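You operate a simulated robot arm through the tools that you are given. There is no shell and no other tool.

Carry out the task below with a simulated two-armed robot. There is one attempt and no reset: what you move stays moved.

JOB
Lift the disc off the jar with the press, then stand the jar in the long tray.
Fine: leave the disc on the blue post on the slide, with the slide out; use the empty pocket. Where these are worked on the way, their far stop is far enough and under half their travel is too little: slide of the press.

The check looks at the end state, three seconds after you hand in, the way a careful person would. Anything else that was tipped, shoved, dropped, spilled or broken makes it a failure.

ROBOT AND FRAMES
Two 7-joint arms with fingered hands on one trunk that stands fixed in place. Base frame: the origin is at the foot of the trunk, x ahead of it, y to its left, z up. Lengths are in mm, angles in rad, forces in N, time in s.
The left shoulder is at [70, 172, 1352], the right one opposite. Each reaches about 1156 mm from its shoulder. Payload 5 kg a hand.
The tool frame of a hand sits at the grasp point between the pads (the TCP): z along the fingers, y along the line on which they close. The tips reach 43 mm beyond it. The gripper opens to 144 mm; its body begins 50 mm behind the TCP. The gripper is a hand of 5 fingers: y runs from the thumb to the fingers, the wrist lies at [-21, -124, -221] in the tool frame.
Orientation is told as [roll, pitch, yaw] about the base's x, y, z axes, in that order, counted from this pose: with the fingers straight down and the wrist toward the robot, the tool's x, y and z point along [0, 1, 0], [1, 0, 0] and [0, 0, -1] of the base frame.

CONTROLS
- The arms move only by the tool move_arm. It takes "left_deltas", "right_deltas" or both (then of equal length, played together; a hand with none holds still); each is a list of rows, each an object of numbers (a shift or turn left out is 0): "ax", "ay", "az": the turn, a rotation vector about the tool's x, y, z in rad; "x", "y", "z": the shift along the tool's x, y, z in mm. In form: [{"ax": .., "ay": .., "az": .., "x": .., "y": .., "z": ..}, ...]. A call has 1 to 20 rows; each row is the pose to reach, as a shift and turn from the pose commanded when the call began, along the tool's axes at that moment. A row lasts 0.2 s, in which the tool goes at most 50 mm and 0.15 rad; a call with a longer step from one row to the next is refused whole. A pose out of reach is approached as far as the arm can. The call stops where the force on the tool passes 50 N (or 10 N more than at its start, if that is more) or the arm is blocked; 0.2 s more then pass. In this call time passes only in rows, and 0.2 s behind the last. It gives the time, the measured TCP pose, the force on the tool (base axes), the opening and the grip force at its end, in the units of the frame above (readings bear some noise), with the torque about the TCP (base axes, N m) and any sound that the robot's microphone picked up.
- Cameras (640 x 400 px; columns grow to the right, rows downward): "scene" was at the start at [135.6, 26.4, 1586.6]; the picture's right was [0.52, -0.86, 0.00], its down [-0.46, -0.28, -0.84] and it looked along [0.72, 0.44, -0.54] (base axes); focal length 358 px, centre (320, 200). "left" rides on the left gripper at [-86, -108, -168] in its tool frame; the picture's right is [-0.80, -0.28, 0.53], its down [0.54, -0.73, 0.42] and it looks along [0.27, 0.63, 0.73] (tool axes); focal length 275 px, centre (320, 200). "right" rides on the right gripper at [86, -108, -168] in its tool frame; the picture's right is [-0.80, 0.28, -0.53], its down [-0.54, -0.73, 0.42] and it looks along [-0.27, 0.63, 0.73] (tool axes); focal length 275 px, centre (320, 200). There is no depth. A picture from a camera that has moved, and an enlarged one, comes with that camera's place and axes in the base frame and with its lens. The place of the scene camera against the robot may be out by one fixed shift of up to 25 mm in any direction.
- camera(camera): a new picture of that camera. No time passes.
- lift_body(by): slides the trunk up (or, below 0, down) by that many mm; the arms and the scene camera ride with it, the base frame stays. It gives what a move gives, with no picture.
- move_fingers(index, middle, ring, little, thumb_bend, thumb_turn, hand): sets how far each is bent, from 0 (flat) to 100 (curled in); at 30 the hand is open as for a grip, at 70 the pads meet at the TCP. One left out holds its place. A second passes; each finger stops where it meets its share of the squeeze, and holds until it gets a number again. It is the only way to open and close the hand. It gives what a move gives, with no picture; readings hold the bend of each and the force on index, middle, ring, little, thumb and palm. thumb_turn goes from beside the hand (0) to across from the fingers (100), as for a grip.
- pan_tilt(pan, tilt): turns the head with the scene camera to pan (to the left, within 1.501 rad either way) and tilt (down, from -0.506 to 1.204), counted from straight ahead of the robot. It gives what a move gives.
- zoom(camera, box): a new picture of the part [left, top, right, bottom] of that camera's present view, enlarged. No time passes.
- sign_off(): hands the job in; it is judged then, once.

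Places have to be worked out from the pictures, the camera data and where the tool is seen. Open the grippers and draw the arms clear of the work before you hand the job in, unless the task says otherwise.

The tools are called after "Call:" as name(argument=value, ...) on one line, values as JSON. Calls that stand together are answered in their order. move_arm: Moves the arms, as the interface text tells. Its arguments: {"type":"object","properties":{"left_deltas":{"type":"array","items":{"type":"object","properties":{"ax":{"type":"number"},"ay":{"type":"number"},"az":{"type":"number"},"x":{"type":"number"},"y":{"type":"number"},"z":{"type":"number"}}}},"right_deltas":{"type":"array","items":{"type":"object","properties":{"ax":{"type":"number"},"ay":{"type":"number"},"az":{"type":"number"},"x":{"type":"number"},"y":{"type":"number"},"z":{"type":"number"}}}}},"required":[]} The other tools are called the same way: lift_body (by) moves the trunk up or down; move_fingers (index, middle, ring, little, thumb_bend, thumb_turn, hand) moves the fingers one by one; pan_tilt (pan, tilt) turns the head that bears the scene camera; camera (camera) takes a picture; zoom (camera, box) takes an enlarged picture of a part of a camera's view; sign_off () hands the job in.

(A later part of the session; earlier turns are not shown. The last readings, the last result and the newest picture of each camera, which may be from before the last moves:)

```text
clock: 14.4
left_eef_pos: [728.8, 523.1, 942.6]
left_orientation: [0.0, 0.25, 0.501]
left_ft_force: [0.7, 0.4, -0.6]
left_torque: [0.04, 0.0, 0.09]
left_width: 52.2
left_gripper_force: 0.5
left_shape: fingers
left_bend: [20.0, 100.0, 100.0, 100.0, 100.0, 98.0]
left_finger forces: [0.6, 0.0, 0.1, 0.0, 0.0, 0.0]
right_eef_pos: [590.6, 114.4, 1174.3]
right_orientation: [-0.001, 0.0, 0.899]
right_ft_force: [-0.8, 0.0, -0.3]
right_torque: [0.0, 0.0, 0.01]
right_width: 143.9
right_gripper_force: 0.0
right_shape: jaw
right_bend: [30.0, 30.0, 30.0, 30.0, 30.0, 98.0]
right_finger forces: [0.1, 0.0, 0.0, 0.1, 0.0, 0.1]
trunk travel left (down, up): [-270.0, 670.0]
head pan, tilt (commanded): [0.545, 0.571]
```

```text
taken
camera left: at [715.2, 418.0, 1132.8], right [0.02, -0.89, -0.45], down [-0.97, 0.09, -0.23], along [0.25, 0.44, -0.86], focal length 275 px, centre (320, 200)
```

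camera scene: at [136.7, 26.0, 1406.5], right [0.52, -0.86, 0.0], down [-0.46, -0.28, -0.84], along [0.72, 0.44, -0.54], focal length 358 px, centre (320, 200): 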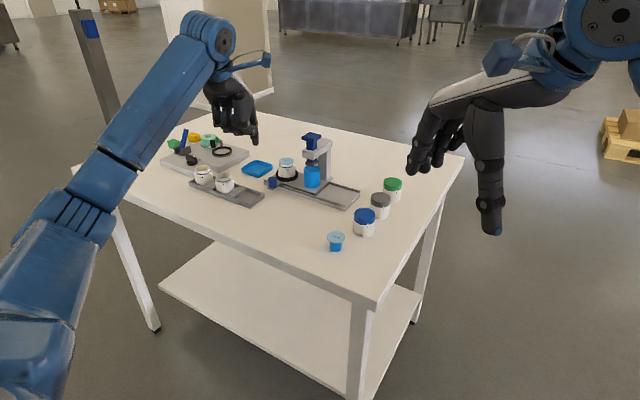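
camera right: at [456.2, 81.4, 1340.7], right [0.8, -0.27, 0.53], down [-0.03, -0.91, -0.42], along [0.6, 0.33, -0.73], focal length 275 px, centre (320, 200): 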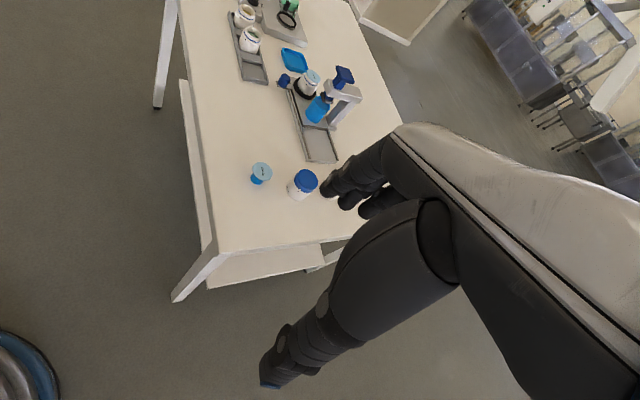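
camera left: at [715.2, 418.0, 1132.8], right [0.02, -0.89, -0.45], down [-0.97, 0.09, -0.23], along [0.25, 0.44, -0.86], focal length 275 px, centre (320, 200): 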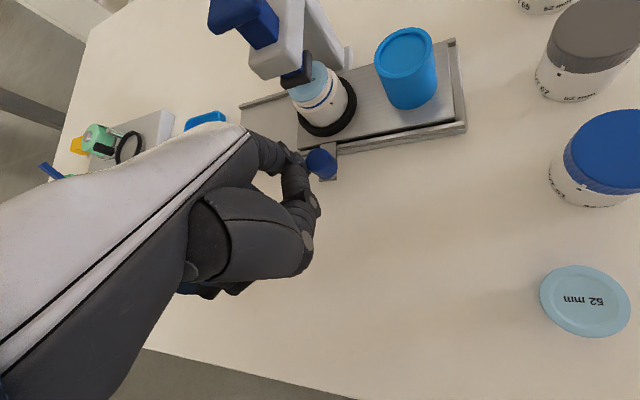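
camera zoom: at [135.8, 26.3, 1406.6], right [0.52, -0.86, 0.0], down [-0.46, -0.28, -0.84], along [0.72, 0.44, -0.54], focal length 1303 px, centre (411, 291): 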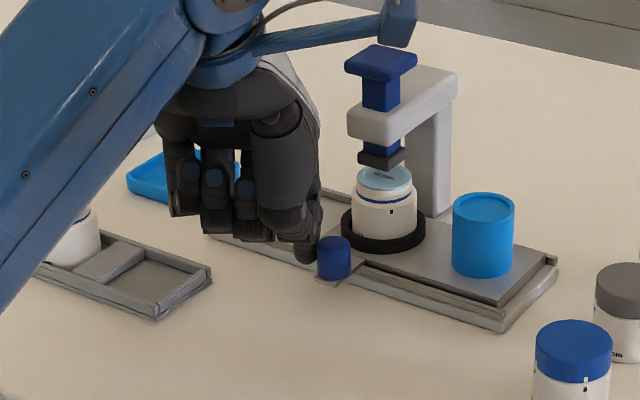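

The jar is now nearly centred under the foot; a small gap to the rail's end remains. I push 6 mm more in small rows to feel the end stop.

Call:
move_arm(left_deltas=[{"x": -1.3, "y": -0.7, "z": 0.2}, {"x": -2.6, "y": -1.4, "z": 0.4}, {"x": -3.9, "y": -2.1, "z": 0.5}, {"x": -5.3, "y": -2.8, "z": 0.7}])

Call:
zoom(camera="right", box=[275, 60, 365, 120])

Call:
zoom(camera="scene", box=[270, 125, 370, 215])

Call:
zoom(camera="left", box=[220, 0, 480, 200])

```text
clock: 15.4
left_eef_pos: [729.4, 517.6, 944.5]
left_orientation: [0.002, 0.25, 0.501]
left_ft_force: [-0.1, 5.4, -1.2]
left_torque: [0.21, 0.03, 0.52]
left_width: 53.5
left_gripper_force: 3.1
left_shape: fingers
left_bend: [20.0, 100.0, 100.0, 100.0, 100.0, 98.0]
left_finger forces: [6.0, 0.0, 0.1, 0.0, 0.1, 0.0]
right_eef_pos: [590.9, 115.5, 1174.2]
right_orientation: [-0.001, -0.001, 0.901]
right_ft_force: [0.1, 0.1, 0.5]
right_torque: [0.01, -0.01, -0.01]
right_width: 143.8
right_gripper_force: 0.1
right_shape: jaw
right_bend: [30.0, 30.0, 30.0, 30.0, 30.0, 98.0]
right_finger forces: [0.1, 0.0, 0.0, 0.0, 0.0, 0.0]
trunk travel left (down, up): [-270.0, 670.0]
head pan, tilt (commanded): [0.545, 0.571]
```

```text
6.67 times, centred on (320, 90) of right
camera zoom: at [455.7, 83.0, 1340.9], right [0.8, -0.27, 0.53], down [-0.03, -0.91, -0.42], along [0.6, 0.32, -0.73], focal length 1835 px, centre (320, 933)
```

zoom: 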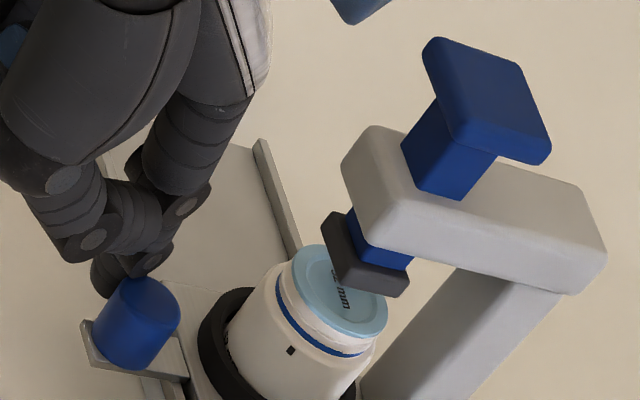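

```text
4.44 times, centred on (320, 170) of scene
camera zoom: at [135.7, 27.1, 1406.6], right [0.52, -0.85, 0.0], down [-0.46, -0.28, -0.84], along [0.72, 0.44, -0.54], focal length 1592 px, centre (320, 333)
```

zoom: 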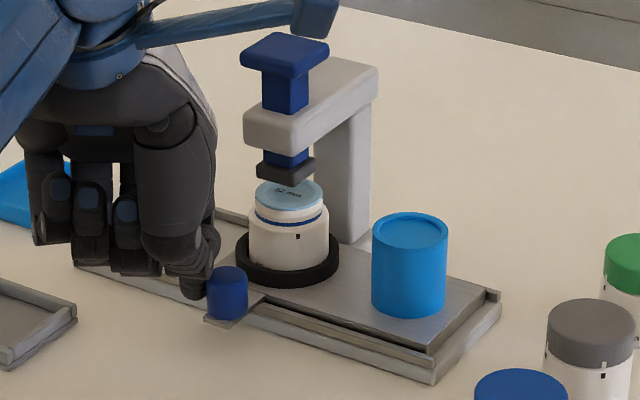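

```text
2.00 times, centred on (350, 100) of left
camera zoom: at [714.8, 412.9, 1132.7], right [0.03, -0.89, -0.45], down [-0.97, 0.09, -0.23], along [0.25, 0.44, -0.86], focal length 551 px, centre (260, 400)
```

zoom: 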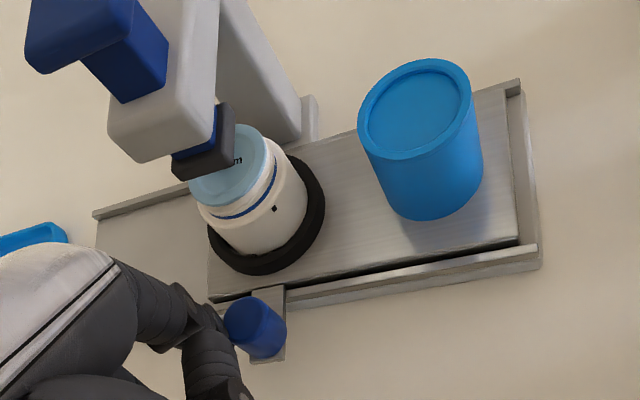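

End stop felt (5 N on the finger); the jar sits centred under the foot. I back the finger off the handle by 8 mm and rise straight up clear of the ram.

Call:
move_arm(left_deltas=[{"x": 4, "y": 2, "z": -0.5}, {"x": 8, "y": 4, "z": -1}, {"x": 8, "y": -5.9, "z": -39.8}, {"x": 8, "y": -15.8, "z": -78.5}, {"x": 8, "y": -25.7, "z": -117.3}, {"x": 8, "y": -35.6, "z": -156}, {"x": 8, "y": -45.5, "z": -194.8}])

Call:
move_fingers(hand="left", index=100)

Call:
zoom(camera="scene", box=[180, 20, 400, 230])

Call:
camera(camera="left")

```text
clock: 17.0
left_eef_pos: [727.6, 522.8, 1144.0]
left_orientation: [0.0, 0.249, 0.499]
left_ft_force: [-0.5, -0.8, -0.3]
left_torque: [0.06, -0.01, 0.03]
left_width: 52.2
left_gripper_force: 0.1
left_shape: fingers
left_bend: [20.0, 100.0, 100.0, 100.0, 100.0, 98.0]
left_finger forces: [0.0, 0.1, 0.0, 0.1, 0.0, 0.1]
right_eef_pos: [588.9, 113.2, 1175.2]
right_orientation: [0.0, -0.001, 0.901]
right_ft_force: [-1.0, -0.1, -0.4]
right_torque: [0.02, -0.02, 0.03]
right_width: 143.8
right_gripper_force: 0.0
right_shape: jaw
right_bend: [30.0, 30.0, 30.0, 30.0, 30.0, 98.0]
right_finger forces: [0.0, 0.1, 0.1, 0.1, 0.0, 0.0]
trunk travel left (down, up): [-270.0, 670.0]
head pan, tilt (commanded): [0.545, 0.571]
```

```text
clock: 18.0
left_eef_pos: [729.7, 522.9, 1142.7]
left_orientation: [0.0, 0.25, 0.501]
left_ft_force: [-0.3, -0.1, -0.2]
left_torque: [-0.01, -0.01, 0.03]
left_width: 25.4
left_gripper_force: 0.1
left_shape: fingers
left_bend: [82.0, 100.0, 100.0, 100.0, 100.0, 97.0]
left_finger forces: [0.1, 0.0, 0.0, 0.1, 0.0, 0.0]
right_eef_pos: [591.2, 114.3, 1174.2]
right_orientation: [0.001, -0.001, 0.901]
right_ft_force: [-0.1, 0.4, 0.3]
right_torque: [0.03, -0.03, 0.0]
right_width: 143.8
right_gripper_force: 0.0
right_shape: jaw
right_bend: [30.0, 30.0, 30.0, 30.0, 30.0, 98.0]
right_finger forces: [0.1, 0.1, 0.1, 0.0, 0.0, 0.0]
trunk travel left (down, up): [-270.0, 670.0]
head pan, tilt (commanded): [0.545, 0.571]
```

```text
1.90 times, centred on (290, 125) of scene
camera zoom: at [135.6, 26.1, 1406.7], right [0.52, -0.86, 0.0], down [-0.46, -0.28, -0.84], along [0.72, 0.44, -0.54], focal length 682 px, centre (377, 343)
```

zoom: 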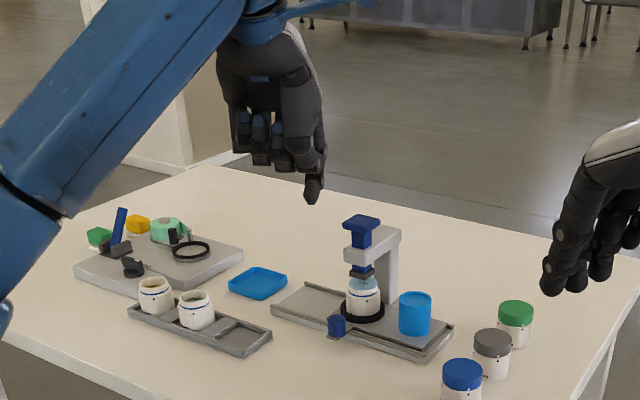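

```text
taken
camera left: at [714.9, 419.0, 1332.7], right [0.02, -0.89, -0.45], down [-0.97, 0.09, -0.23], along [0.25, 0.44, -0.86], focal length 275 px, centre (320, 200)
```

left: 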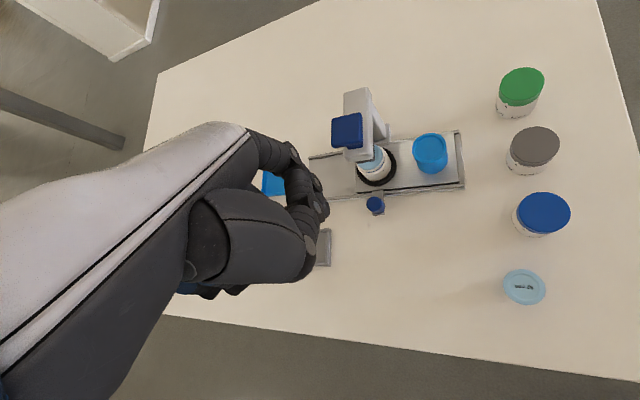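

The index met the thumb at 82. I re-form a clean fist: thumb out first with index curled, then thumb closed.

Call:
move_fingers(hand="left", thumb_bend=20)

Call:
move_fingers(hand="left", index=100)

Call:
move_fingers(hand="left", thumb_turn=20)

Call:
zoom(camera="scene", box=[180, 20, 340, 130])

Call:
camera(camera="left")

Call:
camera(camera="right")

```text
clock: 19.0
left_eef_pos: [729.2, 523.8, 1143.0]
left_orientation: [0.001, 0.25, 0.5]
left_ft_force: [0.2, -0.2, 0.0]
left_torque: [-0.01, 0.02, 0.0]
left_width: 103.3
left_gripper_force: 0.0
left_shape: fingers
left_bend: [100.0, 100.0, 100.0, 100.0, 20.0, 97.0]
left_finger forces: [0.0, 0.0, 0.0, 0.0, 0.0, 0.1]
right_eef_pos: [590.7, 115.3, 1175.3]
right_orientation: [0.001, 0.002, 0.899]
right_ft_force: [0.2, -0.1, -0.2]
right_torque: [0.0, 0.01, 0.02]
right_width: 143.9
right_gripper_force: 0.0
right_shape: jaw
right_bend: [30.0, 30.0, 30.0, 30.0, 30.0, 98.0]
right_finger forces: [0.0, 0.1, 0.0, 0.1, 0.0, 0.1]
trunk travel left (down, up): [-270.0, 670.0]
head pan, tilt (commanded): [0.545, 0.571]
```

```text
clock: 20.0
left_eef_pos: [729.5, 523.6, 1143.0]
left_orientation: [0.0, 0.249, 0.5]
left_ft_force: [0.3, 0.1, 0.1]
left_torque: [-0.02, -0.01, -0.03]
left_width: 103.2
left_gripper_force: 0.2
left_shape: fingers
left_bend: [100.0, 100.0, 100.0, 100.0, 20.0, 97.0]
left_finger forces: [0.0, 0.1, 0.0, 0.0, 0.0, 0.1]
right_eef_pos: [591.5, 113.7, 1173.8]
right_orientation: [0.0, 0.0, 0.9]
right_ft_force: [-0.2, 0.0, 0.3]
right_torque: [-0.01, 0.0, 0.0]
right_width: 144.1
right_gripper_force: 0.1
right_shape: jaw
right_bend: [30.0, 30.0, 30.0, 30.0, 30.0, 98.0]
right_finger forces: [0.0, 0.0, 0.0, 0.0, 0.0, 0.0]
trunk travel left (down, up): [-270.0, 670.0]
head pan, tilt (commanded): [0.545, 0.571]
```

```text
clock: 21.0
left_eef_pos: [729.4, 524.6, 1143.1]
left_orientation: [0.0, 0.25, 0.499]
left_ft_force: [0.0, 0.2, 0.2]
left_torque: [0.02, 0.0, -0.04]
left_width: 131.5
left_gripper_force: 0.0
left_shape: fingers
left_bend: [100.0, 100.0, 100.0, 100.0, 20.0, 19.0]
left_finger forces: [0.1, 0.1, 0.0, 0.0, 0.1, 0.1]
right_eef_pos: [590.4, 115.1, 1174.6]
right_orientation: [0.001, -0.001, 0.899]
right_ft_force: [-0.4, -0.1, -0.5]
right_torque: [0.03, 0.0, 0.0]
right_width: 143.9
right_gripper_force: 0.0
right_shape: jaw
right_bend: [30.0, 30.0, 30.0, 30.0, 30.0, 98.0]
right_finger forces: [0.0, 0.0, 0.1, 0.0, 0.1, 0.0]
trunk travel left (down, up): [-270.0, 670.0]
head pan, tilt (commanded): [0.545, 0.571]
```

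```text
3.64 times, centred on (260, 75) of scene
camera zoom: at [135.7, 26.3, 1406.6], right [0.52, -0.86, 0.0], down [-0.46, -0.28, -0.84], along [0.72, 0.44, -0.54], focal length 1303 px, centre (538, 654)
```

zoom: 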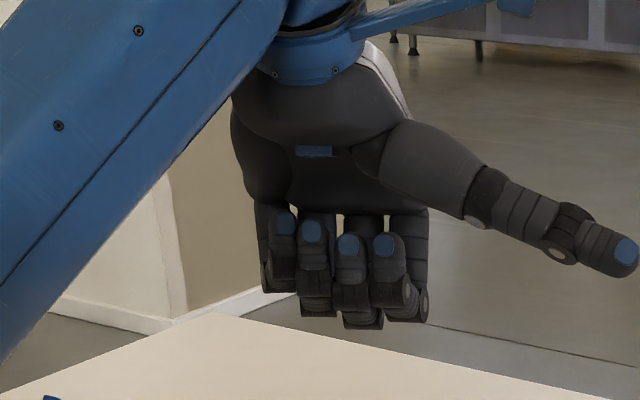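

```text
taken
camera left: at [715.0, 419.1, 1332.5], right [0.02, -0.89, -0.45], down [-0.97, 0.09, -0.23], along [0.25, 0.44, -0.86], focal length 275 px, centre (320, 200)
```

left: 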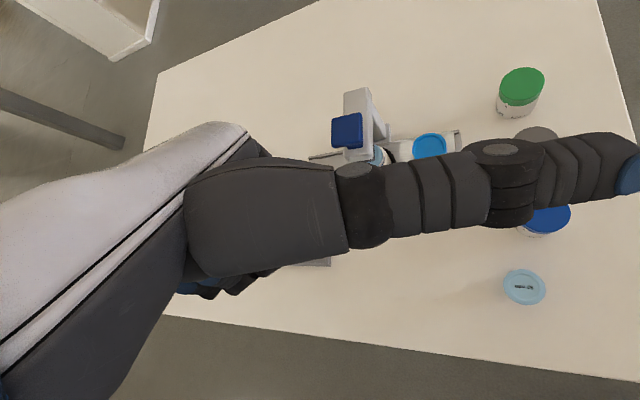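

```text
taken
camera right: at [455.8, 82.1, 1340.9], right [0.8, -0.27, 0.53], down [-0.03, -0.91, -0.42], along [0.6, 0.32, -0.73], focal length 275 px, centre (320, 200)
```

right: 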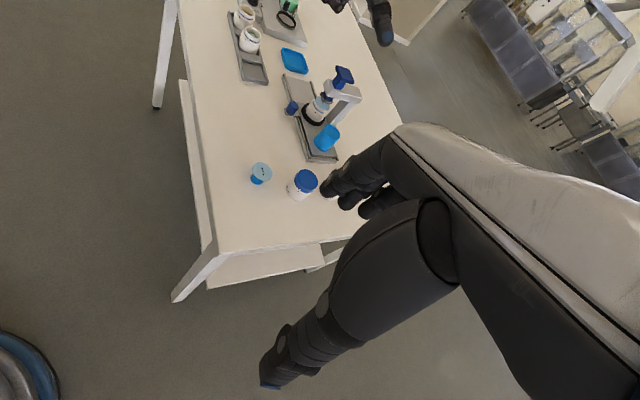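

Fist formed with the thumb out to the side. I zoom the right camera at it to get a second fix on the underside of the curled fingers.

Call:
zoom(camera="right", box=[280, 0, 440, 110])

```text
3.64 times, centred on (360, 55) of right
camera zoom: at [455.8, 82.1, 1340.9], right [0.8, -0.27, 0.53], down [-0.03, -0.91, -0.42], along [0.6, 0.32, -0.73], focal length 1001 px, centre (174, 727)
```

zoom: 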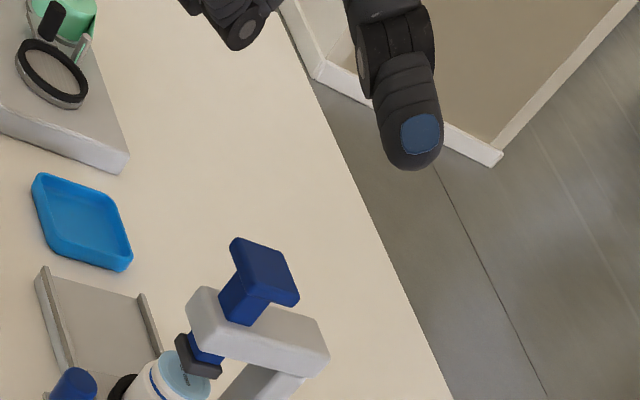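

Underside of the curled middle/ring fingers sits about 60 mm ahead of the TCP, 20 mm toward +y-side of the hand and 10 mm below. I put the thumb back down in front (clear of everything), and move the fist over the ram plate at (889, 535).

Call:
move_fingers(hand="left", thumb_turn=98, thumb_bend=20)

Call:
move_arm(left_deltas=[{"x": -28.9, "y": 26.7, "z": -7}, {"x": -57.9, "y": 54, "z": -14}, {"x": -86.8, "y": 83.2, "z": -21.3}])

Call:
camera(camera="left")

Call:
zoom(camera="scene", box=[230, 40, 390, 200])

Call:
zoom(camera="right", box=[280, 0, 440, 110])

```text
clock: 22.0
left_eef_pos: [730.4, 524.7, 1143.0]
left_orientation: [0.0, 0.249, 0.5]
left_ft_force: [-0.4, 0.4, 0.2]
left_torque: [0.0, -0.02, 0.02]
left_width: 103.7
left_gripper_force: 0.1
left_shape: fingers
left_bend: [100.0, 100.0, 100.0, 100.0, 20.0, 95.0]
left_finger forces: [0.1, 0.0, 0.0, 0.0, 0.0, 0.1]
right_eef_pos: [591.0, 113.7, 1174.1]
right_orientation: [0.0, 0.0, 0.899]
right_ft_force: [-0.2, -0.4, -0.1]
right_torque: [0.01, 0.0, -0.01]
right_width: 143.9
right_gripper_force: 0.2
right_shape: jaw
right_bend: [30.0, 30.0, 30.0, 30.0, 30.0, 98.0]
right_finger forces: [0.0, 0.0, 0.0, 0.1, 0.0, 0.0]
trunk travel left (down, up): [-270.0, 670.0]
head pan, tilt (commanded): [0.545, 0.571]
```

```text
clock: 22.8
left_eef_pos: [847.9, 488.9, 1143.7]
left_orientation: [0.002, 0.252, 0.499]
left_ft_force: [0.4, 0.4, 0.4]
left_torque: [-0.02, 0.04, 0.0]
left_width: 103.8
left_gripper_force: 0.0
left_shape: fingers
left_bend: [100.0, 100.0, 100.0, 100.0, 20.0, 95.0]
left_finger forces: [0.0, 0.0, 0.1, 0.0, 0.0, 0.1]
right_eef_pos: [591.4, 113.8, 1174.1]
right_orientation: [0.001, 0.0, 0.9]
right_ft_force: [0.2, -0.8, 0.1]
right_torque: [0.05, 0.02, 0.04]
right_width: 143.8
right_gripper_force: 0.2
right_shape: jaw
right_bend: [30.0, 30.0, 30.0, 30.0, 30.0, 98.0]
right_finger forces: [0.0, 0.0, 0.1, 0.0, 0.0, 0.1]
trunk travel left (down, up): [-270.0, 670.0]
head pan, tilt (commanded): [0.545, 0.571]
```

```text
taken
camera left: at [833.3, 385.0, 1332.3], right [0.02, -0.89, -0.45], down [-0.97, 0.09, -0.23], along [0.24, 0.44, -0.86], focal length 275 px, centre (320, 200)
```

left: 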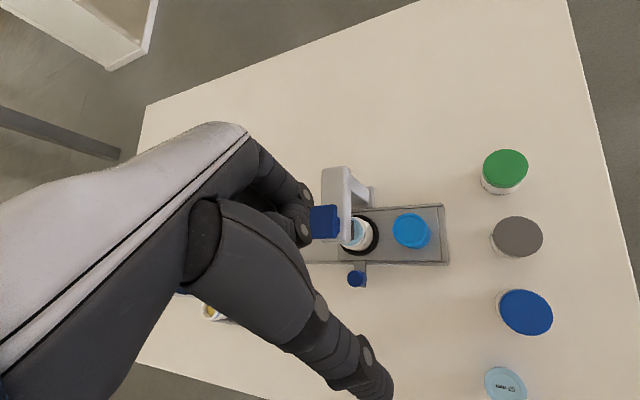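

```text
2.50 times, centred on (310, 120) of scene
camera zoom: at [137.3, 24.9, 1406.5], right [0.52, -0.85, 0.0], down [-0.46, -0.28, -0.84], along [0.72, 0.44, -0.54], focal length 896 px, centre (345, 400)
```

zoom: 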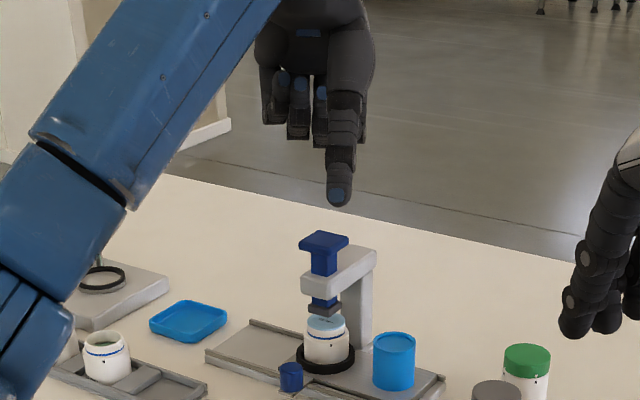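

```text
3.64 times, centred on (360, 55) of right
camera zoom: at [457.4, 81.0, 1340.3], right [0.8, -0.27, 0.53], down [-0.03, -0.91, -0.42], along [0.6, 0.33, -0.73], focal length 1001 px, centre (174, 727)
```

zoom: 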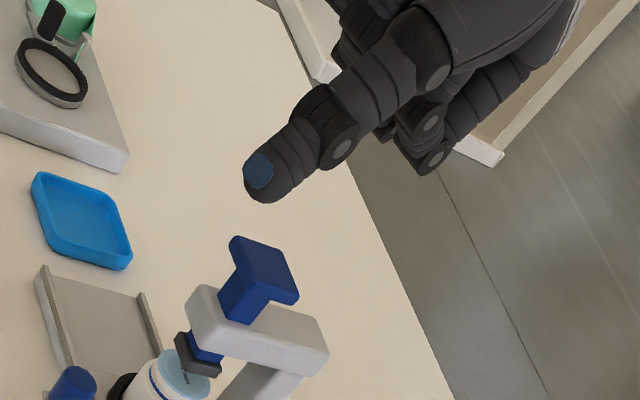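

The fist is above the plate by about 100 mm. I lower 90 mm and look again before touching.

Call:
move_arm(left_deltas=[{"y": 6.2, "z": 24.2}, {"y": 12.4, "z": 48.4}, {"y": 18.6, "z": 72.7}, {"y": 22.3, "z": 87.2}])

Call:
zoom(camera="scene", box=[230, 60, 390, 200])

Call:
zoom(camera="right", box=[280, 0, 440, 110])

Call:
camera(camera="left")

```text
clock: 23.8
left_eef_pos: [847.9, 490.4, 1053.6]
left_orientation: [0.0, 0.251, 0.5]
left_ft_force: [0.6, 0.0, -0.2]
left_torque: [0.0, 0.0, 0.0]
left_width: 103.8
left_gripper_force: 0.1
left_shape: fingers
left_bend: [100.0, 100.0, 100.0, 100.0, 20.0, 95.0]
left_finger forces: [0.0, 0.0, 0.0, 0.1, 0.0, 0.1]
right_eef_pos: [591.1, 114.3, 1173.6]
right_orientation: [0.001, -0.001, 0.898]
right_ft_force: [-0.2, 1.0, 0.1]
right_torque: [0.05, 0.04, -0.03]
right_width: 143.6
right_gripper_force: 0.1
right_shape: jaw
right_bend: [30.0, 30.0, 30.0, 30.0, 30.0, 98.0]
right_finger forces: [0.1, 0.0, 0.0, 0.0, 0.1, 0.0]
trunk travel left (down, up): [-270.0, 670.0]
head pan, tilt (commanded): [0.545, 0.571]
```

```text
2.86 times, centred on (310, 130) of scene
camera zoom: at [136.4, 26.4, 1406.6], right [0.52, -0.86, 0.0], down [-0.46, -0.28, -0.84], along [0.72, 0.44, -0.54], focal length 1023 px, centre (349, 400)
```

zoom: 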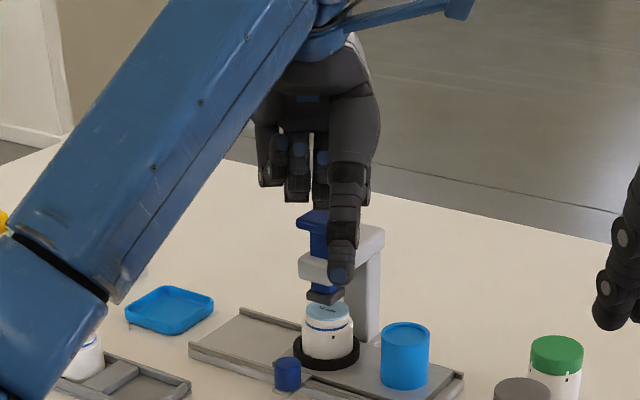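

```text
3.64 times, centred on (360, 55) of right
camera zoom: at [456.4, 82.2, 1340.7], right [0.8, -0.27, 0.53], down [-0.03, -0.91, -0.42], along [0.6, 0.32, -0.73], focal length 1001 px, centre (174, 727)
```

zoom: 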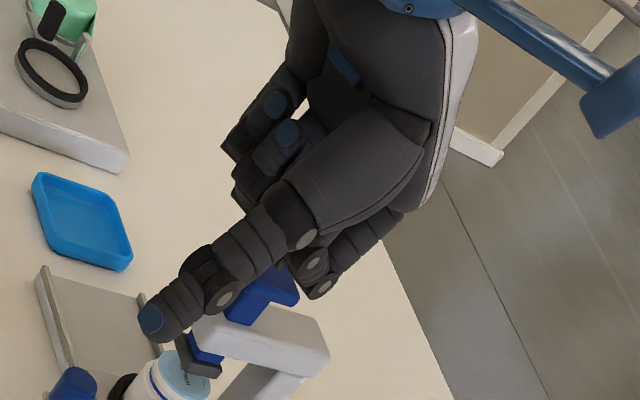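

```text
taken
camera left: at [832.2, 386.4, 1242.7], right [0.02, -0.89, -0.45], down [-0.97, 0.09, -0.23], along [0.24, 0.44, -0.86], focal length 275 px, centre (320, 200)
```

left: 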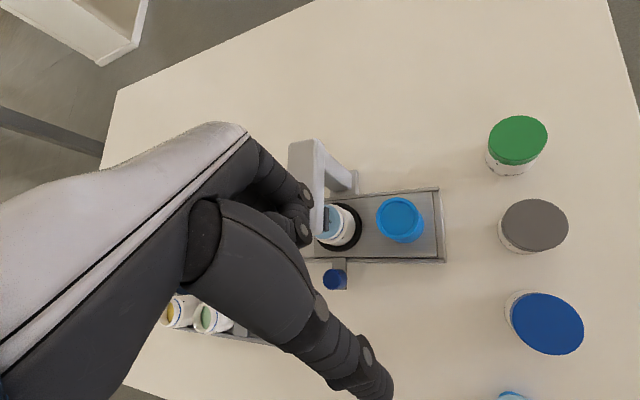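

The fist hovers about 12 mm above the plate, thumb well in front of the press. I press down in small rows, 20 mm total, and read the force.

Call:
move_arm(left_deltas=[{"y": 1, "z": 3.9}, {"y": 2, "z": 7.8}, {"y": 3, "z": 11.6}, {"y": 4, "z": 15.5}, {"y": 4.9, "z": 19.4}])

Call:
zoom(camera="scene", box=[270, 90, 370, 190])

Call:
zoom(camera="right", box=[280, 20, 400, 120])

```text
clock: 25.0
left_eef_pos: [846.1, 490.0, 1034.0]
left_orientation: [0.0, 0.251, 0.499]
left_ft_force: [-0.6, -0.4, 0.9]
left_torque: [0.01, 0.0, 0.0]
left_width: 103.8
left_gripper_force: 0.3
left_shape: fingers
left_bend: [100.0, 100.0, 100.0, 100.0, 20.0, 95.0]
left_finger forces: [0.2, 0.9, 0.1, 0.1, 0.0, 0.1]
right_eef_pos: [590.4, 113.3, 1175.2]
right_orientation: [0.0, 0.0, 0.898]
right_ft_force: [0.6, 0.4, 1.1]
right_torque: [0.01, -0.01, 0.02]
right_width: 143.8
right_gripper_force: 0.0
right_shape: jaw
right_bend: [30.0, 30.0, 30.0, 30.0, 30.0, 98.0]
right_finger forces: [0.1, 0.1, 0.1, 0.0, 0.0, 0.1]
trunk travel left (down, up): [-270.0, 670.0]
head pan, tilt (commanded): [0.545, 0.571]
```

```text
4.00 times, centred on (320, 140) of scene
camera zoom: at [135.7, 26.1, 1406.7], right [0.52, -0.86, 0.0], down [-0.46, -0.28, -0.84], along [0.72, 0.44, -0.54], focal length 1433 px, centre (320, 440)
```

zoom: 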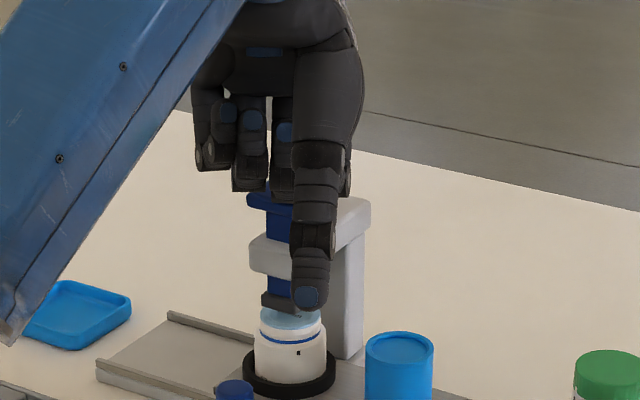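

```text
4.00 times, centred on (340, 70) of right
camera zoom: at [455.8, 81.9, 1341.0], right [0.8, -0.27, 0.53], down [-0.03, -0.91, -0.42], along [0.6, 0.32, -0.73], focal length 1101 px, centre (240, 720)
```

zoom: 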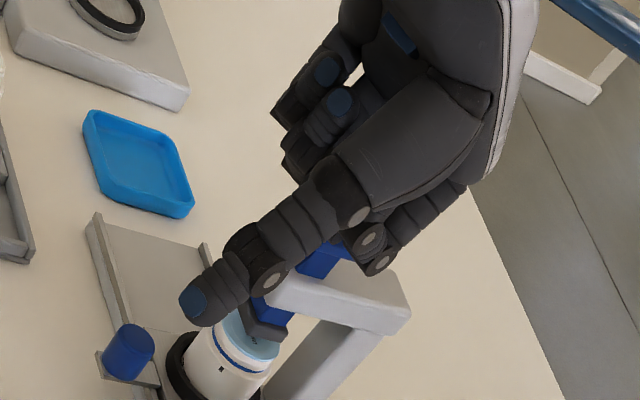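

Contact made on the middle finger with ~1 N and the ram has begun to move down. I continue down gently.

Call:
move_arm(left_deltas=[{"y": 0.5, "z": 1.9}, {"y": 1, "z": 3.9}, {"y": 1.5, "z": 5.8}, {"y": 2, "z": 7.8}, {"y": 2.5, "z": 9.7}])

Call:
zoom(camera="scene", box=[270, 90, 370, 190])

Call:
zoom(camera="right", box=[280, 20, 400, 120])

```text
clock: 26.2
left_eef_pos: [846.2, 490.5, 1025.6]
left_orientation: [-0.001, 0.247, 0.501]
left_ft_force: [4.6, 5.1, 13.9]
left_torque: [0.4, -0.31, -0.05]
left_width: 103.7
left_gripper_force: 7.0
left_shape: fingers
left_bend: [100.0, 100.0, 100.0, 100.0, 20.0, 95.0]
left_finger forces: [0.0, 14.1, 0.0, 0.1, 0.0, 0.1]
right_eef_pos: [589.3, 113.8, 1175.0]
right_orientation: [0.0, -0.002, 0.899]
right_ft_force: [-0.1, 0.4, -0.3]
right_torque: [0.02, 0.01, 0.0]
right_width: 144.0
right_gripper_force: 0.1
right_shape: jaw
right_bend: [30.0, 30.0, 30.0, 30.0, 30.0, 98.0]
right_finger forces: [0.1, 0.0, 0.0, 0.1, 0.0, 0.0]
trunk travel left (down, up): [-270.0, 670.0]
head pan, tilt (commanded): [0.545, 0.571]
heard: click
```

```text
4.00 times, centred on (320, 140) of scene
camera zoom: at [134.7, 25.7, 1407.0], right [0.52, -0.86, 0.0], down [-0.46, -0.28, -0.84], along [0.72, 0.44, -0.54], focal length 1433 px, centre (320, 440)
```

zoom: 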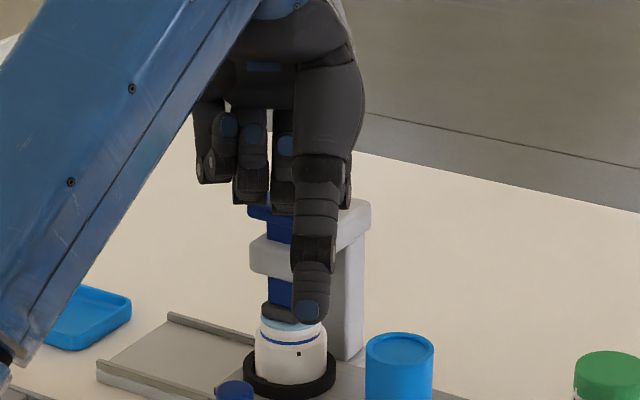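

```text
4.00 times, centred on (340, 70) of right
camera zoom: at [454.8, 81.5, 1341.6], right [0.8, -0.27, 0.53], down [-0.03, -0.91, -0.42], along [0.6, 0.33, -0.73], focal length 1101 px, centre (240, 720)
```

zoom: 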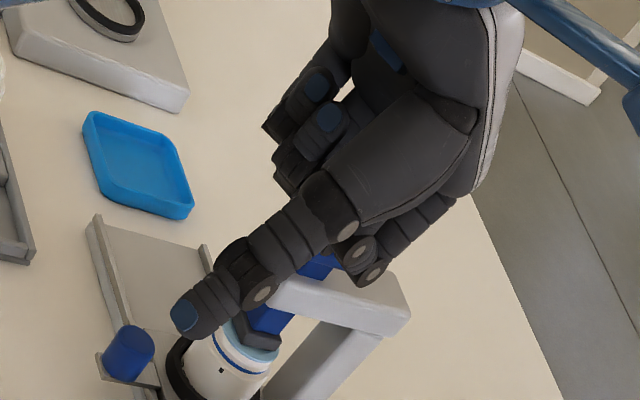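

A click was heard with the foot on the disc at 14 N — the disc seems caught. I raise the hand slowly to see whether the ram springs back up with the disc.

Call:
move_arm(left_deltas=[{"y": -1.2, "z": -4.8}, {"y": -2.5, "z": -9.7}, {"y": -3.7, "z": -14.5}, {"y": -4.9, "z": -19.4}, {"y": -6.2, "z": -24.2}, {"y": -9.9, "z": -38.8}, {"y": -17.3, "z": -67.8}])

Call:
zoom(camera="scene", box=[270, 90, 370, 190])

Call:
zoom(camera="right", box=[280, 20, 400, 120])

```text
clock: 27.8
left_eef_pos: [845.8, 488.0, 1094.8]
left_orientation: [0.0, 0.252, 0.498]
left_ft_force: [0.5, 0.0, -0.5]
left_torque: [0.05, -0.04, -0.01]
left_width: 103.9
left_gripper_force: 0.1
left_shape: fingers
left_bend: [100.0, 100.0, 100.0, 100.0, 20.0, 95.0]
left_finger forces: [0.0, 0.0, 0.0, 0.0, 0.0, 0.0]
right_eef_pos: [589.7, 113.7, 1174.2]
right_orientation: [-0.001, -0.002, 0.9]
right_ft_force: [-0.4, 0.3, 0.1]
right_torque: [-0.01, -0.03, 0.01]
right_width: 143.8
right_gripper_force: 0.1
right_shape: jaw
right_bend: [30.0, 30.0, 30.0, 30.0, 30.0, 98.0]
right_finger forces: [0.0, 0.0, 0.0, 0.0, 0.1, 0.0]
trunk travel left (down, up): [-270.0, 670.0]
head pan, tilt (commanded): [0.545, 0.571]
```

```text
4.00 times, centred on (320, 140) of scene
camera zoom: at [134.6, 25.7, 1406.7], right [0.52, -0.86, 0.0], down [-0.46, -0.28, -0.84], along [0.72, 0.44, -0.54], focal length 1433 px, centre (320, 440)
```

zoom: 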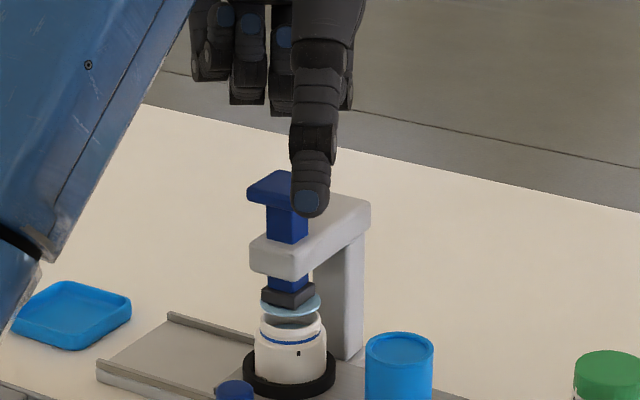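

```text
4.00 times, centred on (340, 70) of right
camera zoom: at [454.7, 81.4, 1341.3], right [0.8, -0.27, 0.53], down [-0.03, -0.91, -0.42], along [0.6, 0.33, -0.73], focal length 1101 px, centre (240, 720)
```

zoom: 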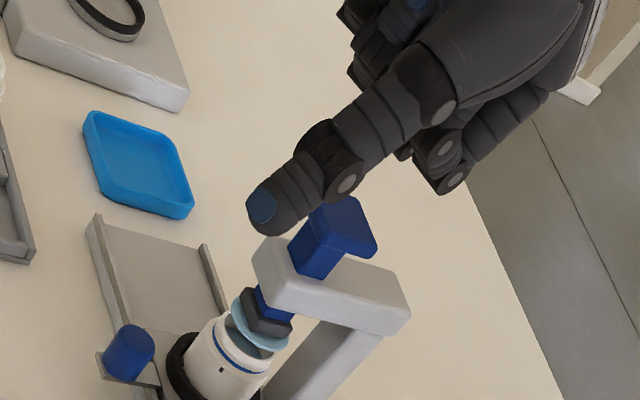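

The ram sprang back and the disc hangs under the foot. I zoom in to judge the clearance above the jar before pulling the slide out.

Call:
zoom(camera="scene", box=[295, 145, 345, 195])

Call:
zoom(camera="right", box=[310, 75, 370, 125])

Call:
camera(camera="left")

```text
8.00 times, centred on (320, 170) of scene
camera zoom: at [134.6, 25.7, 1406.7], right [0.52, -0.86, 0.0], down [-0.46, -0.28, -0.84], along [0.72, 0.44, -0.54], focal length 2866 px, centre (320, 440)
```

zoom: 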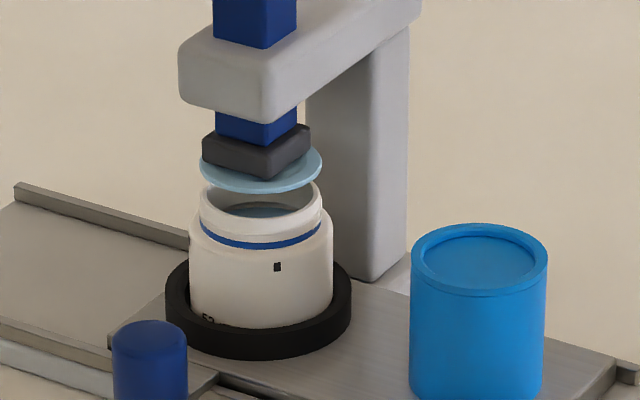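

```text
8.00 times, centred on (340, 100) of right
camera zoom: at [454.7, 81.4, 1341.3], right [0.8, -0.27, 0.53], down [-0.03, -0.91, -0.42], along [0.6, 0.33, -0.73], focal length 2202 px, centre (160, 1000)
```

zoom: 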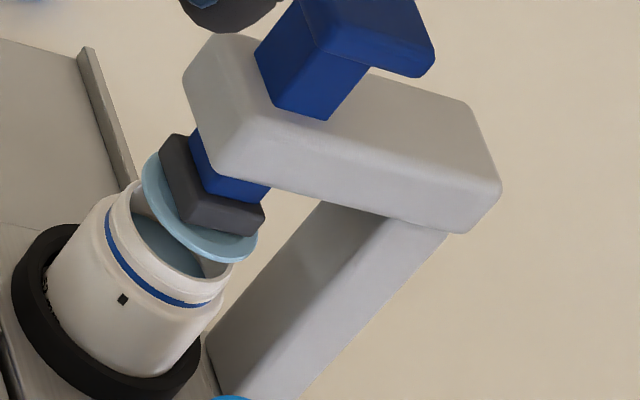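

```text
taken
camera left: at [830.7, 384.7, 1283.3], right [0.02, -0.89, -0.45], down [-0.97, 0.09, -0.23], along [0.25, 0.44, -0.86], focal length 275 px, centre (320, 200)
```

left: 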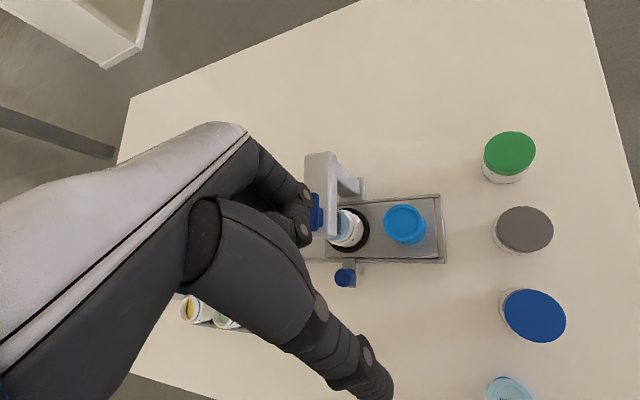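

The disc clears the open jar's rim by several mm. I draw the fist back off the press, then form the pointing hand again to pull the slide out from the handle's other side.

Call:
move_arm(left_deltas=[{"x": 8.2, "y": -38.5, "z": 2.9}, {"x": 16.4, "y": -77, "z": 5.9}, {"x": 24.6, "y": -115.5, "z": 8.8}])

Call:
move_fingers(hand="left", index=20)

Call:
move_fingers(hand="left", thumb_bend=100, thumb_turn=98)

Call:
camera(camera="left")

Call:
zoom(camera="scene", box=[240, 50, 400, 210])

Call:
zoom(camera="right", box=[240, 0, 400, 120])

```text
clock: 28.6
left_eef_pos: [731.3, 456.7, 1114.3]
left_orientation: [-0.001, 0.248, 0.5]
left_ft_force: [0.0, -0.3, 0.3]
left_torque: [0.04, -0.01, 0.06]
left_width: 103.9
left_gripper_force: 0.0
left_shape: fingers
left_bend: [100.0, 100.0, 100.0, 100.0, 20.0, 95.0]
left_finger forces: [0.0, 0.0, 0.0, 0.1, 0.0, 0.1]
right_eef_pos: [589.6, 113.9, 1174.3]
right_orientation: [0.0, -0.001, 0.901]
right_ft_force: [1.0, 0.0, 0.0]
right_torque: [0.0, -0.04, 0.0]
right_width: 143.9
right_gripper_force: 0.1
right_shape: jaw
right_bend: [30.0, 30.0, 30.0, 30.0, 30.0, 98.0]
right_finger forces: [0.0, 0.1, 0.1, 0.0, 0.0, 0.0]
trunk travel left (down, up): [-270.0, 670.0]
head pan, tilt (commanded): [0.545, 0.571]
```

```text
clock: 29.6
left_eef_pos: [733.4, 457.2, 1114.0]
left_orientation: [0.002, 0.249, 0.501]
left_ft_force: [-0.8, 0.3, -0.1]
left_torque: [0.02, 0.03, -0.03]
left_width: 182.2
left_gripper_force: 0.0
left_shape: fingers
left_bend: [20.0, 100.0, 100.0, 100.0, 20.0, 95.0]
left_finger forces: [0.0, 0.0, 0.0, 0.1, 0.0, 0.1]
right_eef_pos: [589.4, 114.0, 1174.8]
right_orientation: [-0.001, -0.001, 0.9]
right_ft_force: [-0.5, 0.0, 0.1]
right_torque: [0.01, -0.01, 0.0]
right_width: 144.1
right_gripper_force: 0.1
right_shape: jaw
right_bend: [30.0, 30.0, 30.0, 30.0, 30.0, 98.0]
right_finger forces: [0.1, 0.0, 0.1, 0.0, 0.1, 0.0]
trunk travel left (down, up): [-270.0, 670.0]
head pan, tilt (commanded): [0.545, 0.571]
```

```text
clock: 30.6
left_eef_pos: [734.1, 457.5, 1115.2]
left_orientation: [0.0, 0.25, 0.499]
left_ft_force: [0.2, 0.3, -0.6]
left_torque: [-0.02, -0.02, -0.01]
left_width: 51.9
left_gripper_force: 0.1
left_shape: fingers
left_bend: [20.0, 100.0, 100.0, 100.0, 100.0, 100.0]
left_finger forces: [0.0, 0.0, 0.0, 0.1, 0.0, 0.0]
right_eef_pos: [590.5, 114.3, 1174.1]
right_orientation: [0.002, 0.0, 0.898]
right_ft_force: [-0.1, 0.5, 0.6]
right_torque: [0.03, 0.01, -0.02]
right_width: 143.8
right_gripper_force: 0.1
right_shape: jaw
right_bend: [30.0, 30.0, 30.0, 30.0, 30.0, 98.0]
right_finger forces: [0.0, 0.0, 0.0, 0.0, 0.0, 0.0]
trunk travel left (down, up): [-270.0, 670.0]
head pan, tilt (commanded): [0.545, 0.571]
```

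```text
taken
camera left: at [719.9, 353.1, 1303.1], right [0.02, -0.89, -0.45], down [-0.97, 0.09, -0.23], along [0.25, 0.44, -0.86], focal length 275 px, centre (320, 200)
```

left: 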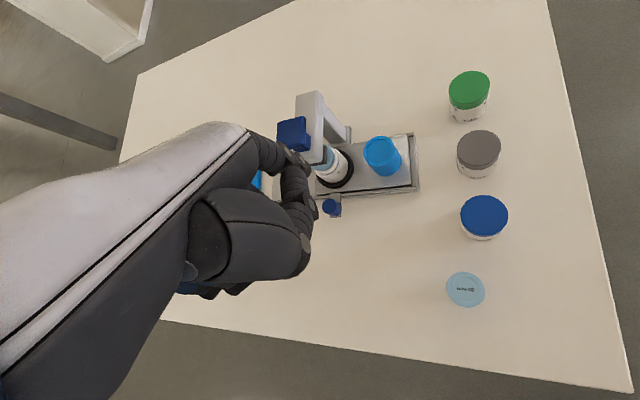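

```text
2.50 times, centred on (320, 130) of scene
camera zoom: at [135.7, 26.2, 1406.6], right [0.52, -0.86, 0.0], down [-0.46, -0.28, -0.84], along [0.72, 0.44, -0.54], focal length 896 px, centre (320, 375)
```

zoom: 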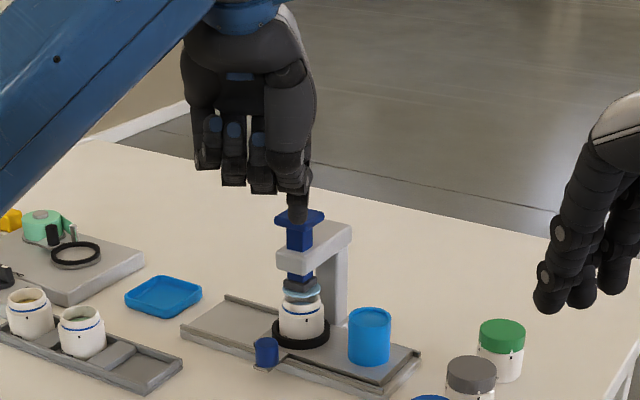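

```text
3.33 times, centred on (320, 60) of right
camera zoom: at [455.7, 82.0, 1341.0], right [0.8, -0.27, 0.53], down [-0.03, -0.91, -0.42], along [0.6, 0.32, -0.73], focal length 918 px, centre (320, 667)
```

zoom: 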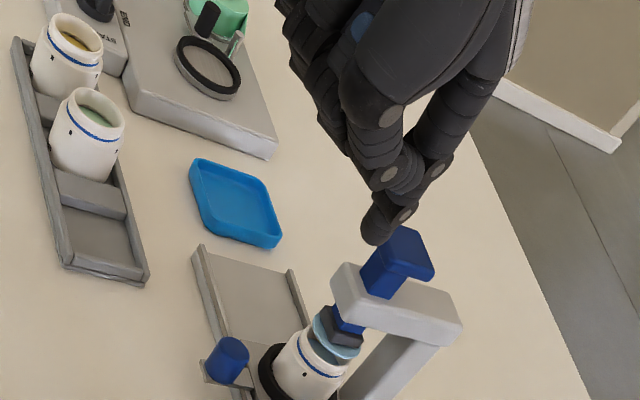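

Handle now sits near (820, 537); the tip should be at about (827, 497) horizontally, on its right side. I descend most of the way first.

Call:
move_arm(left_deltas=[{"y": 9.9, "z": 38.8}, {"y": 19.8, "z": 77.5}, {"y": 29.7, "z": 116.3}, {"y": 35.9, "z": 140.5}])

Call:
camera(camera="left")

Call:
zoom(camera="scene", box=[260, 110, 360, 210])

Call:
zoom(camera="right", box=[240, 30, 360, 130])

```text
clock: 31.6
left_eef_pos: [736.1, 458.1, 967.5]
left_orientation: [-0.001, 0.249, 0.502]
left_ft_force: [-0.9, 0.8, -0.2]
left_torque: [0.02, 0.02, -0.04]
left_width: 51.8
left_gripper_force: 0.0
left_shape: fingers
left_bend: [20.0, 100.0, 100.0, 100.0, 100.0, 100.0]
left_finger forces: [0.0, 0.0, 0.0, 0.0, 0.1, 0.0]
right_eef_pos: [590.1, 114.6, 1174.6]
right_orientation: [-0.001, 0.001, 0.899]
right_ft_force: [0.0, 0.6, 0.0]
right_torque: [-0.03, 0.02, -0.05]
right_width: 143.9
right_gripper_force: 0.1
right_shape: jaw
right_bend: [30.0, 30.0, 30.0, 30.0, 30.0, 98.0]
right_finger forces: [0.0, 0.0, 0.0, 0.0, 0.0, 0.1]
trunk travel left (down, up): [-270.0, 670.0]
head pan, tilt (commanded): [0.545, 0.571]
```

```text
taken
camera left: at [721.0, 353.7, 1157.5], right [0.02, -0.89, -0.45], down [-0.97, 0.09, -0.23], along [0.25, 0.44, -0.86], focal length 275 px, centre (320, 200)
```

left: 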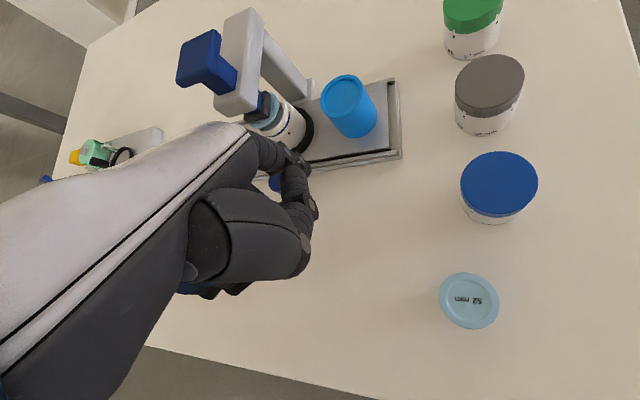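

```text
4.00 times, centred on (310, 160) of scene
camera zoom: at [136.1, 26.7, 1406.6], right [0.52, -0.86, 0.0], down [-0.46, -0.28, -0.84], along [0.72, 0.44, -0.54], focal length 1433 px, centre (360, 360)
```

zoom: 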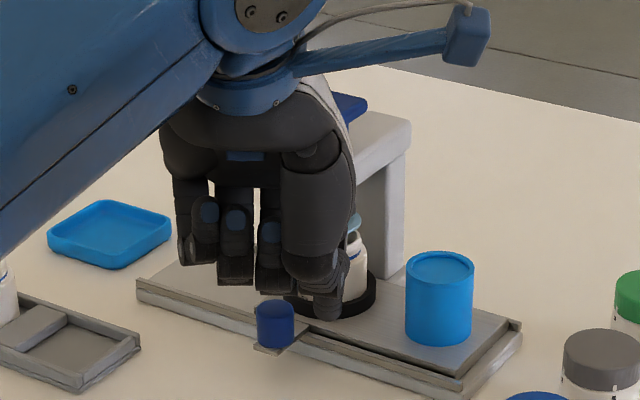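

```text
4.00 times, centred on (300, 80) of right
camera zoom: at [456.1, 82.5, 1340.8], right [0.8, -0.27, 0.53], down [-0.03, -0.91, -0.42], along [0.6, 0.32, -0.73], focal length 1101 px, centre (400, 680)
```

zoom: 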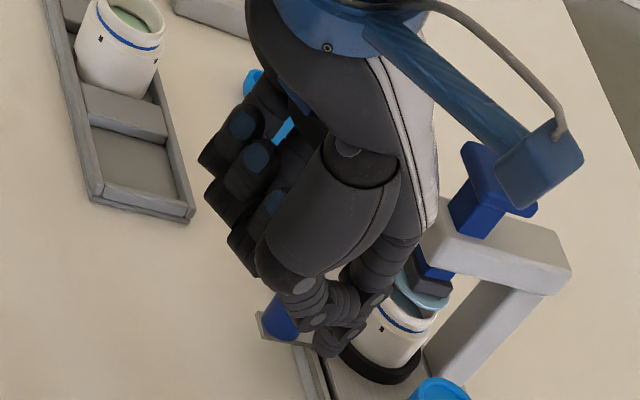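

Both views put the tip at about (829, 497, 912), as predicted, with the handle at (820, 537). I descend the last 26 mm and then sweep toward +y to contact and 20 mm of pull.

Call:
move_arm(left_deltas=[{"y": 3.2, "z": 12.6}, {"y": 6.4, "z": 25.2}])

Call:
move_arm(left_deltas=[{"x": 3.5, "y": 1.9, "z": -0.5}, {"x": 7, "y": 3.7, "z": -0.9}, {"x": 10.5, "y": 5.6, "z": -1.4}, {"x": 14, "y": 7.4, "z": -1.9}, {"x": 17.6, "y": 9.3, "z": -2.4}, {"x": 21.1, "y": 11.1, "z": -2.8}, {"x": 24.6, "y": 13, "z": -3.3}, {"x": 28.1, "y": 14.9, "z": -3.8}])

Call:
zoom(camera="scene", box=[260, 110, 360, 210])

Call:
zoom(camera="right", box=[240, 30, 360, 130])

```text
clock: 32.2
left_eef_pos: [734.7, 456.6, 942.8]
left_orientation: [-0.002, 0.249, 0.499]
left_ft_force: [-0.5, -0.6, 0.5]
left_torque: [0.0, -0.04, 0.02]
left_width: 52.0
left_gripper_force: 0.1
left_shape: fingers
left_bend: [20.0, 100.0, 100.0, 100.0, 100.0, 100.0]
left_finger forces: [0.1, 0.1, 0.1, 0.0, 0.1, 0.1]
right_eef_pos: [591.3, 114.0, 1173.6]
right_orientation: [-0.001, -0.001, 0.898]
right_ft_force: [0.2, -0.2, 0.3]
right_torque: [0.0, 0.01, 0.02]
right_width: 143.9
right_gripper_force: 0.1
right_shape: jaw
right_bend: [30.0, 30.0, 30.0, 30.0, 30.0, 98.0]
right_finger forces: [0.1, 0.1, 0.1, 0.0, 0.0, 0.0]
trunk travel left (down, up): [-270.0, 670.0]
head pan, tilt (commanded): [0.545, 0.571]
```

```text
clock: 34.0
left_eef_pos: [734.2, 489.7, 941.5]
left_orientation: [0.0, 0.251, 0.5]
left_ft_force: [-0.2, -0.1, 1.3]
left_torque: [0.0, -0.03, 0.01]
left_width: 51.7
left_gripper_force: 0.3
left_shape: fingers
left_bend: [20.0, 100.0, 100.0, 100.0, 100.0, 100.0]
left_finger forces: [0.2, 0.0, 0.0, 0.1, 0.0, 0.0]
right_eef_pos: [591.6, 113.6, 1174.9]
right_orientation: [0.0, -0.001, 0.899]
right_ft_force: [-0.4, 0.8, -0.8]
right_torque: [-0.02, -0.02, 0.04]
right_width: 143.8
right_gripper_force: 0.1
right_shape: jaw
right_bend: [30.0, 30.0, 30.0, 30.0, 30.0, 98.0]
right_finger forces: [0.0, 0.0, 0.0, 0.0, 0.0, 0.0]
trunk travel left (down, up): [-270.0, 670.0]
head pan, tilt (commanded): [0.545, 0.571]
```

```text
4.00 times, centred on (310, 160) of scene
camera zoom: at [135.7, 26.4, 1406.6], right [0.52, -0.86, 0.0], down [-0.46, -0.28, -0.84], along [0.72, 0.44, -0.54], focal length 1433 px, centre (360, 360)
```

zoom: 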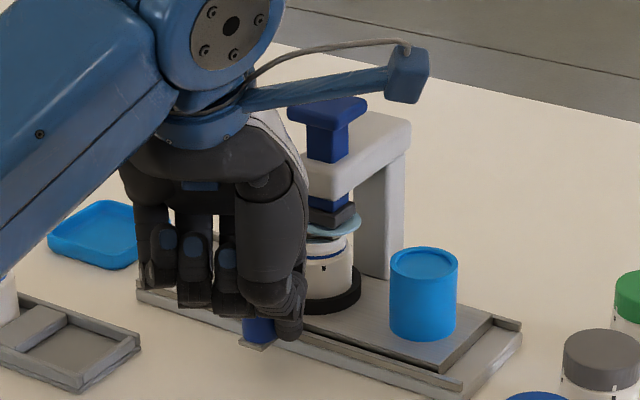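

```text
4.00 times, centred on (300, 80) of right
camera zoom: at [455.7, 82.2, 1340.9], right [0.8, -0.27, 0.53], down [-0.03, -0.91, -0.42], along [0.6, 0.32, -0.73], focal length 1101 px, centre (400, 680)
```

zoom: 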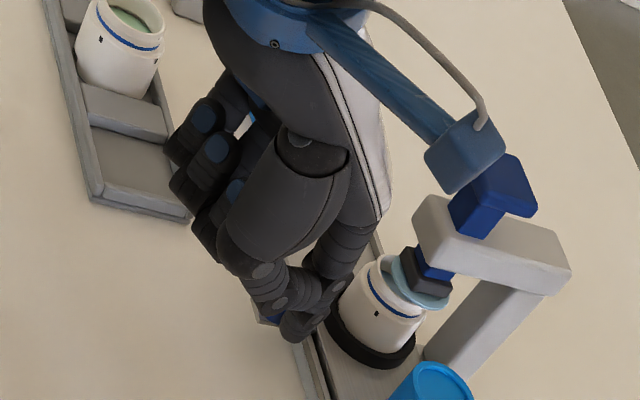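

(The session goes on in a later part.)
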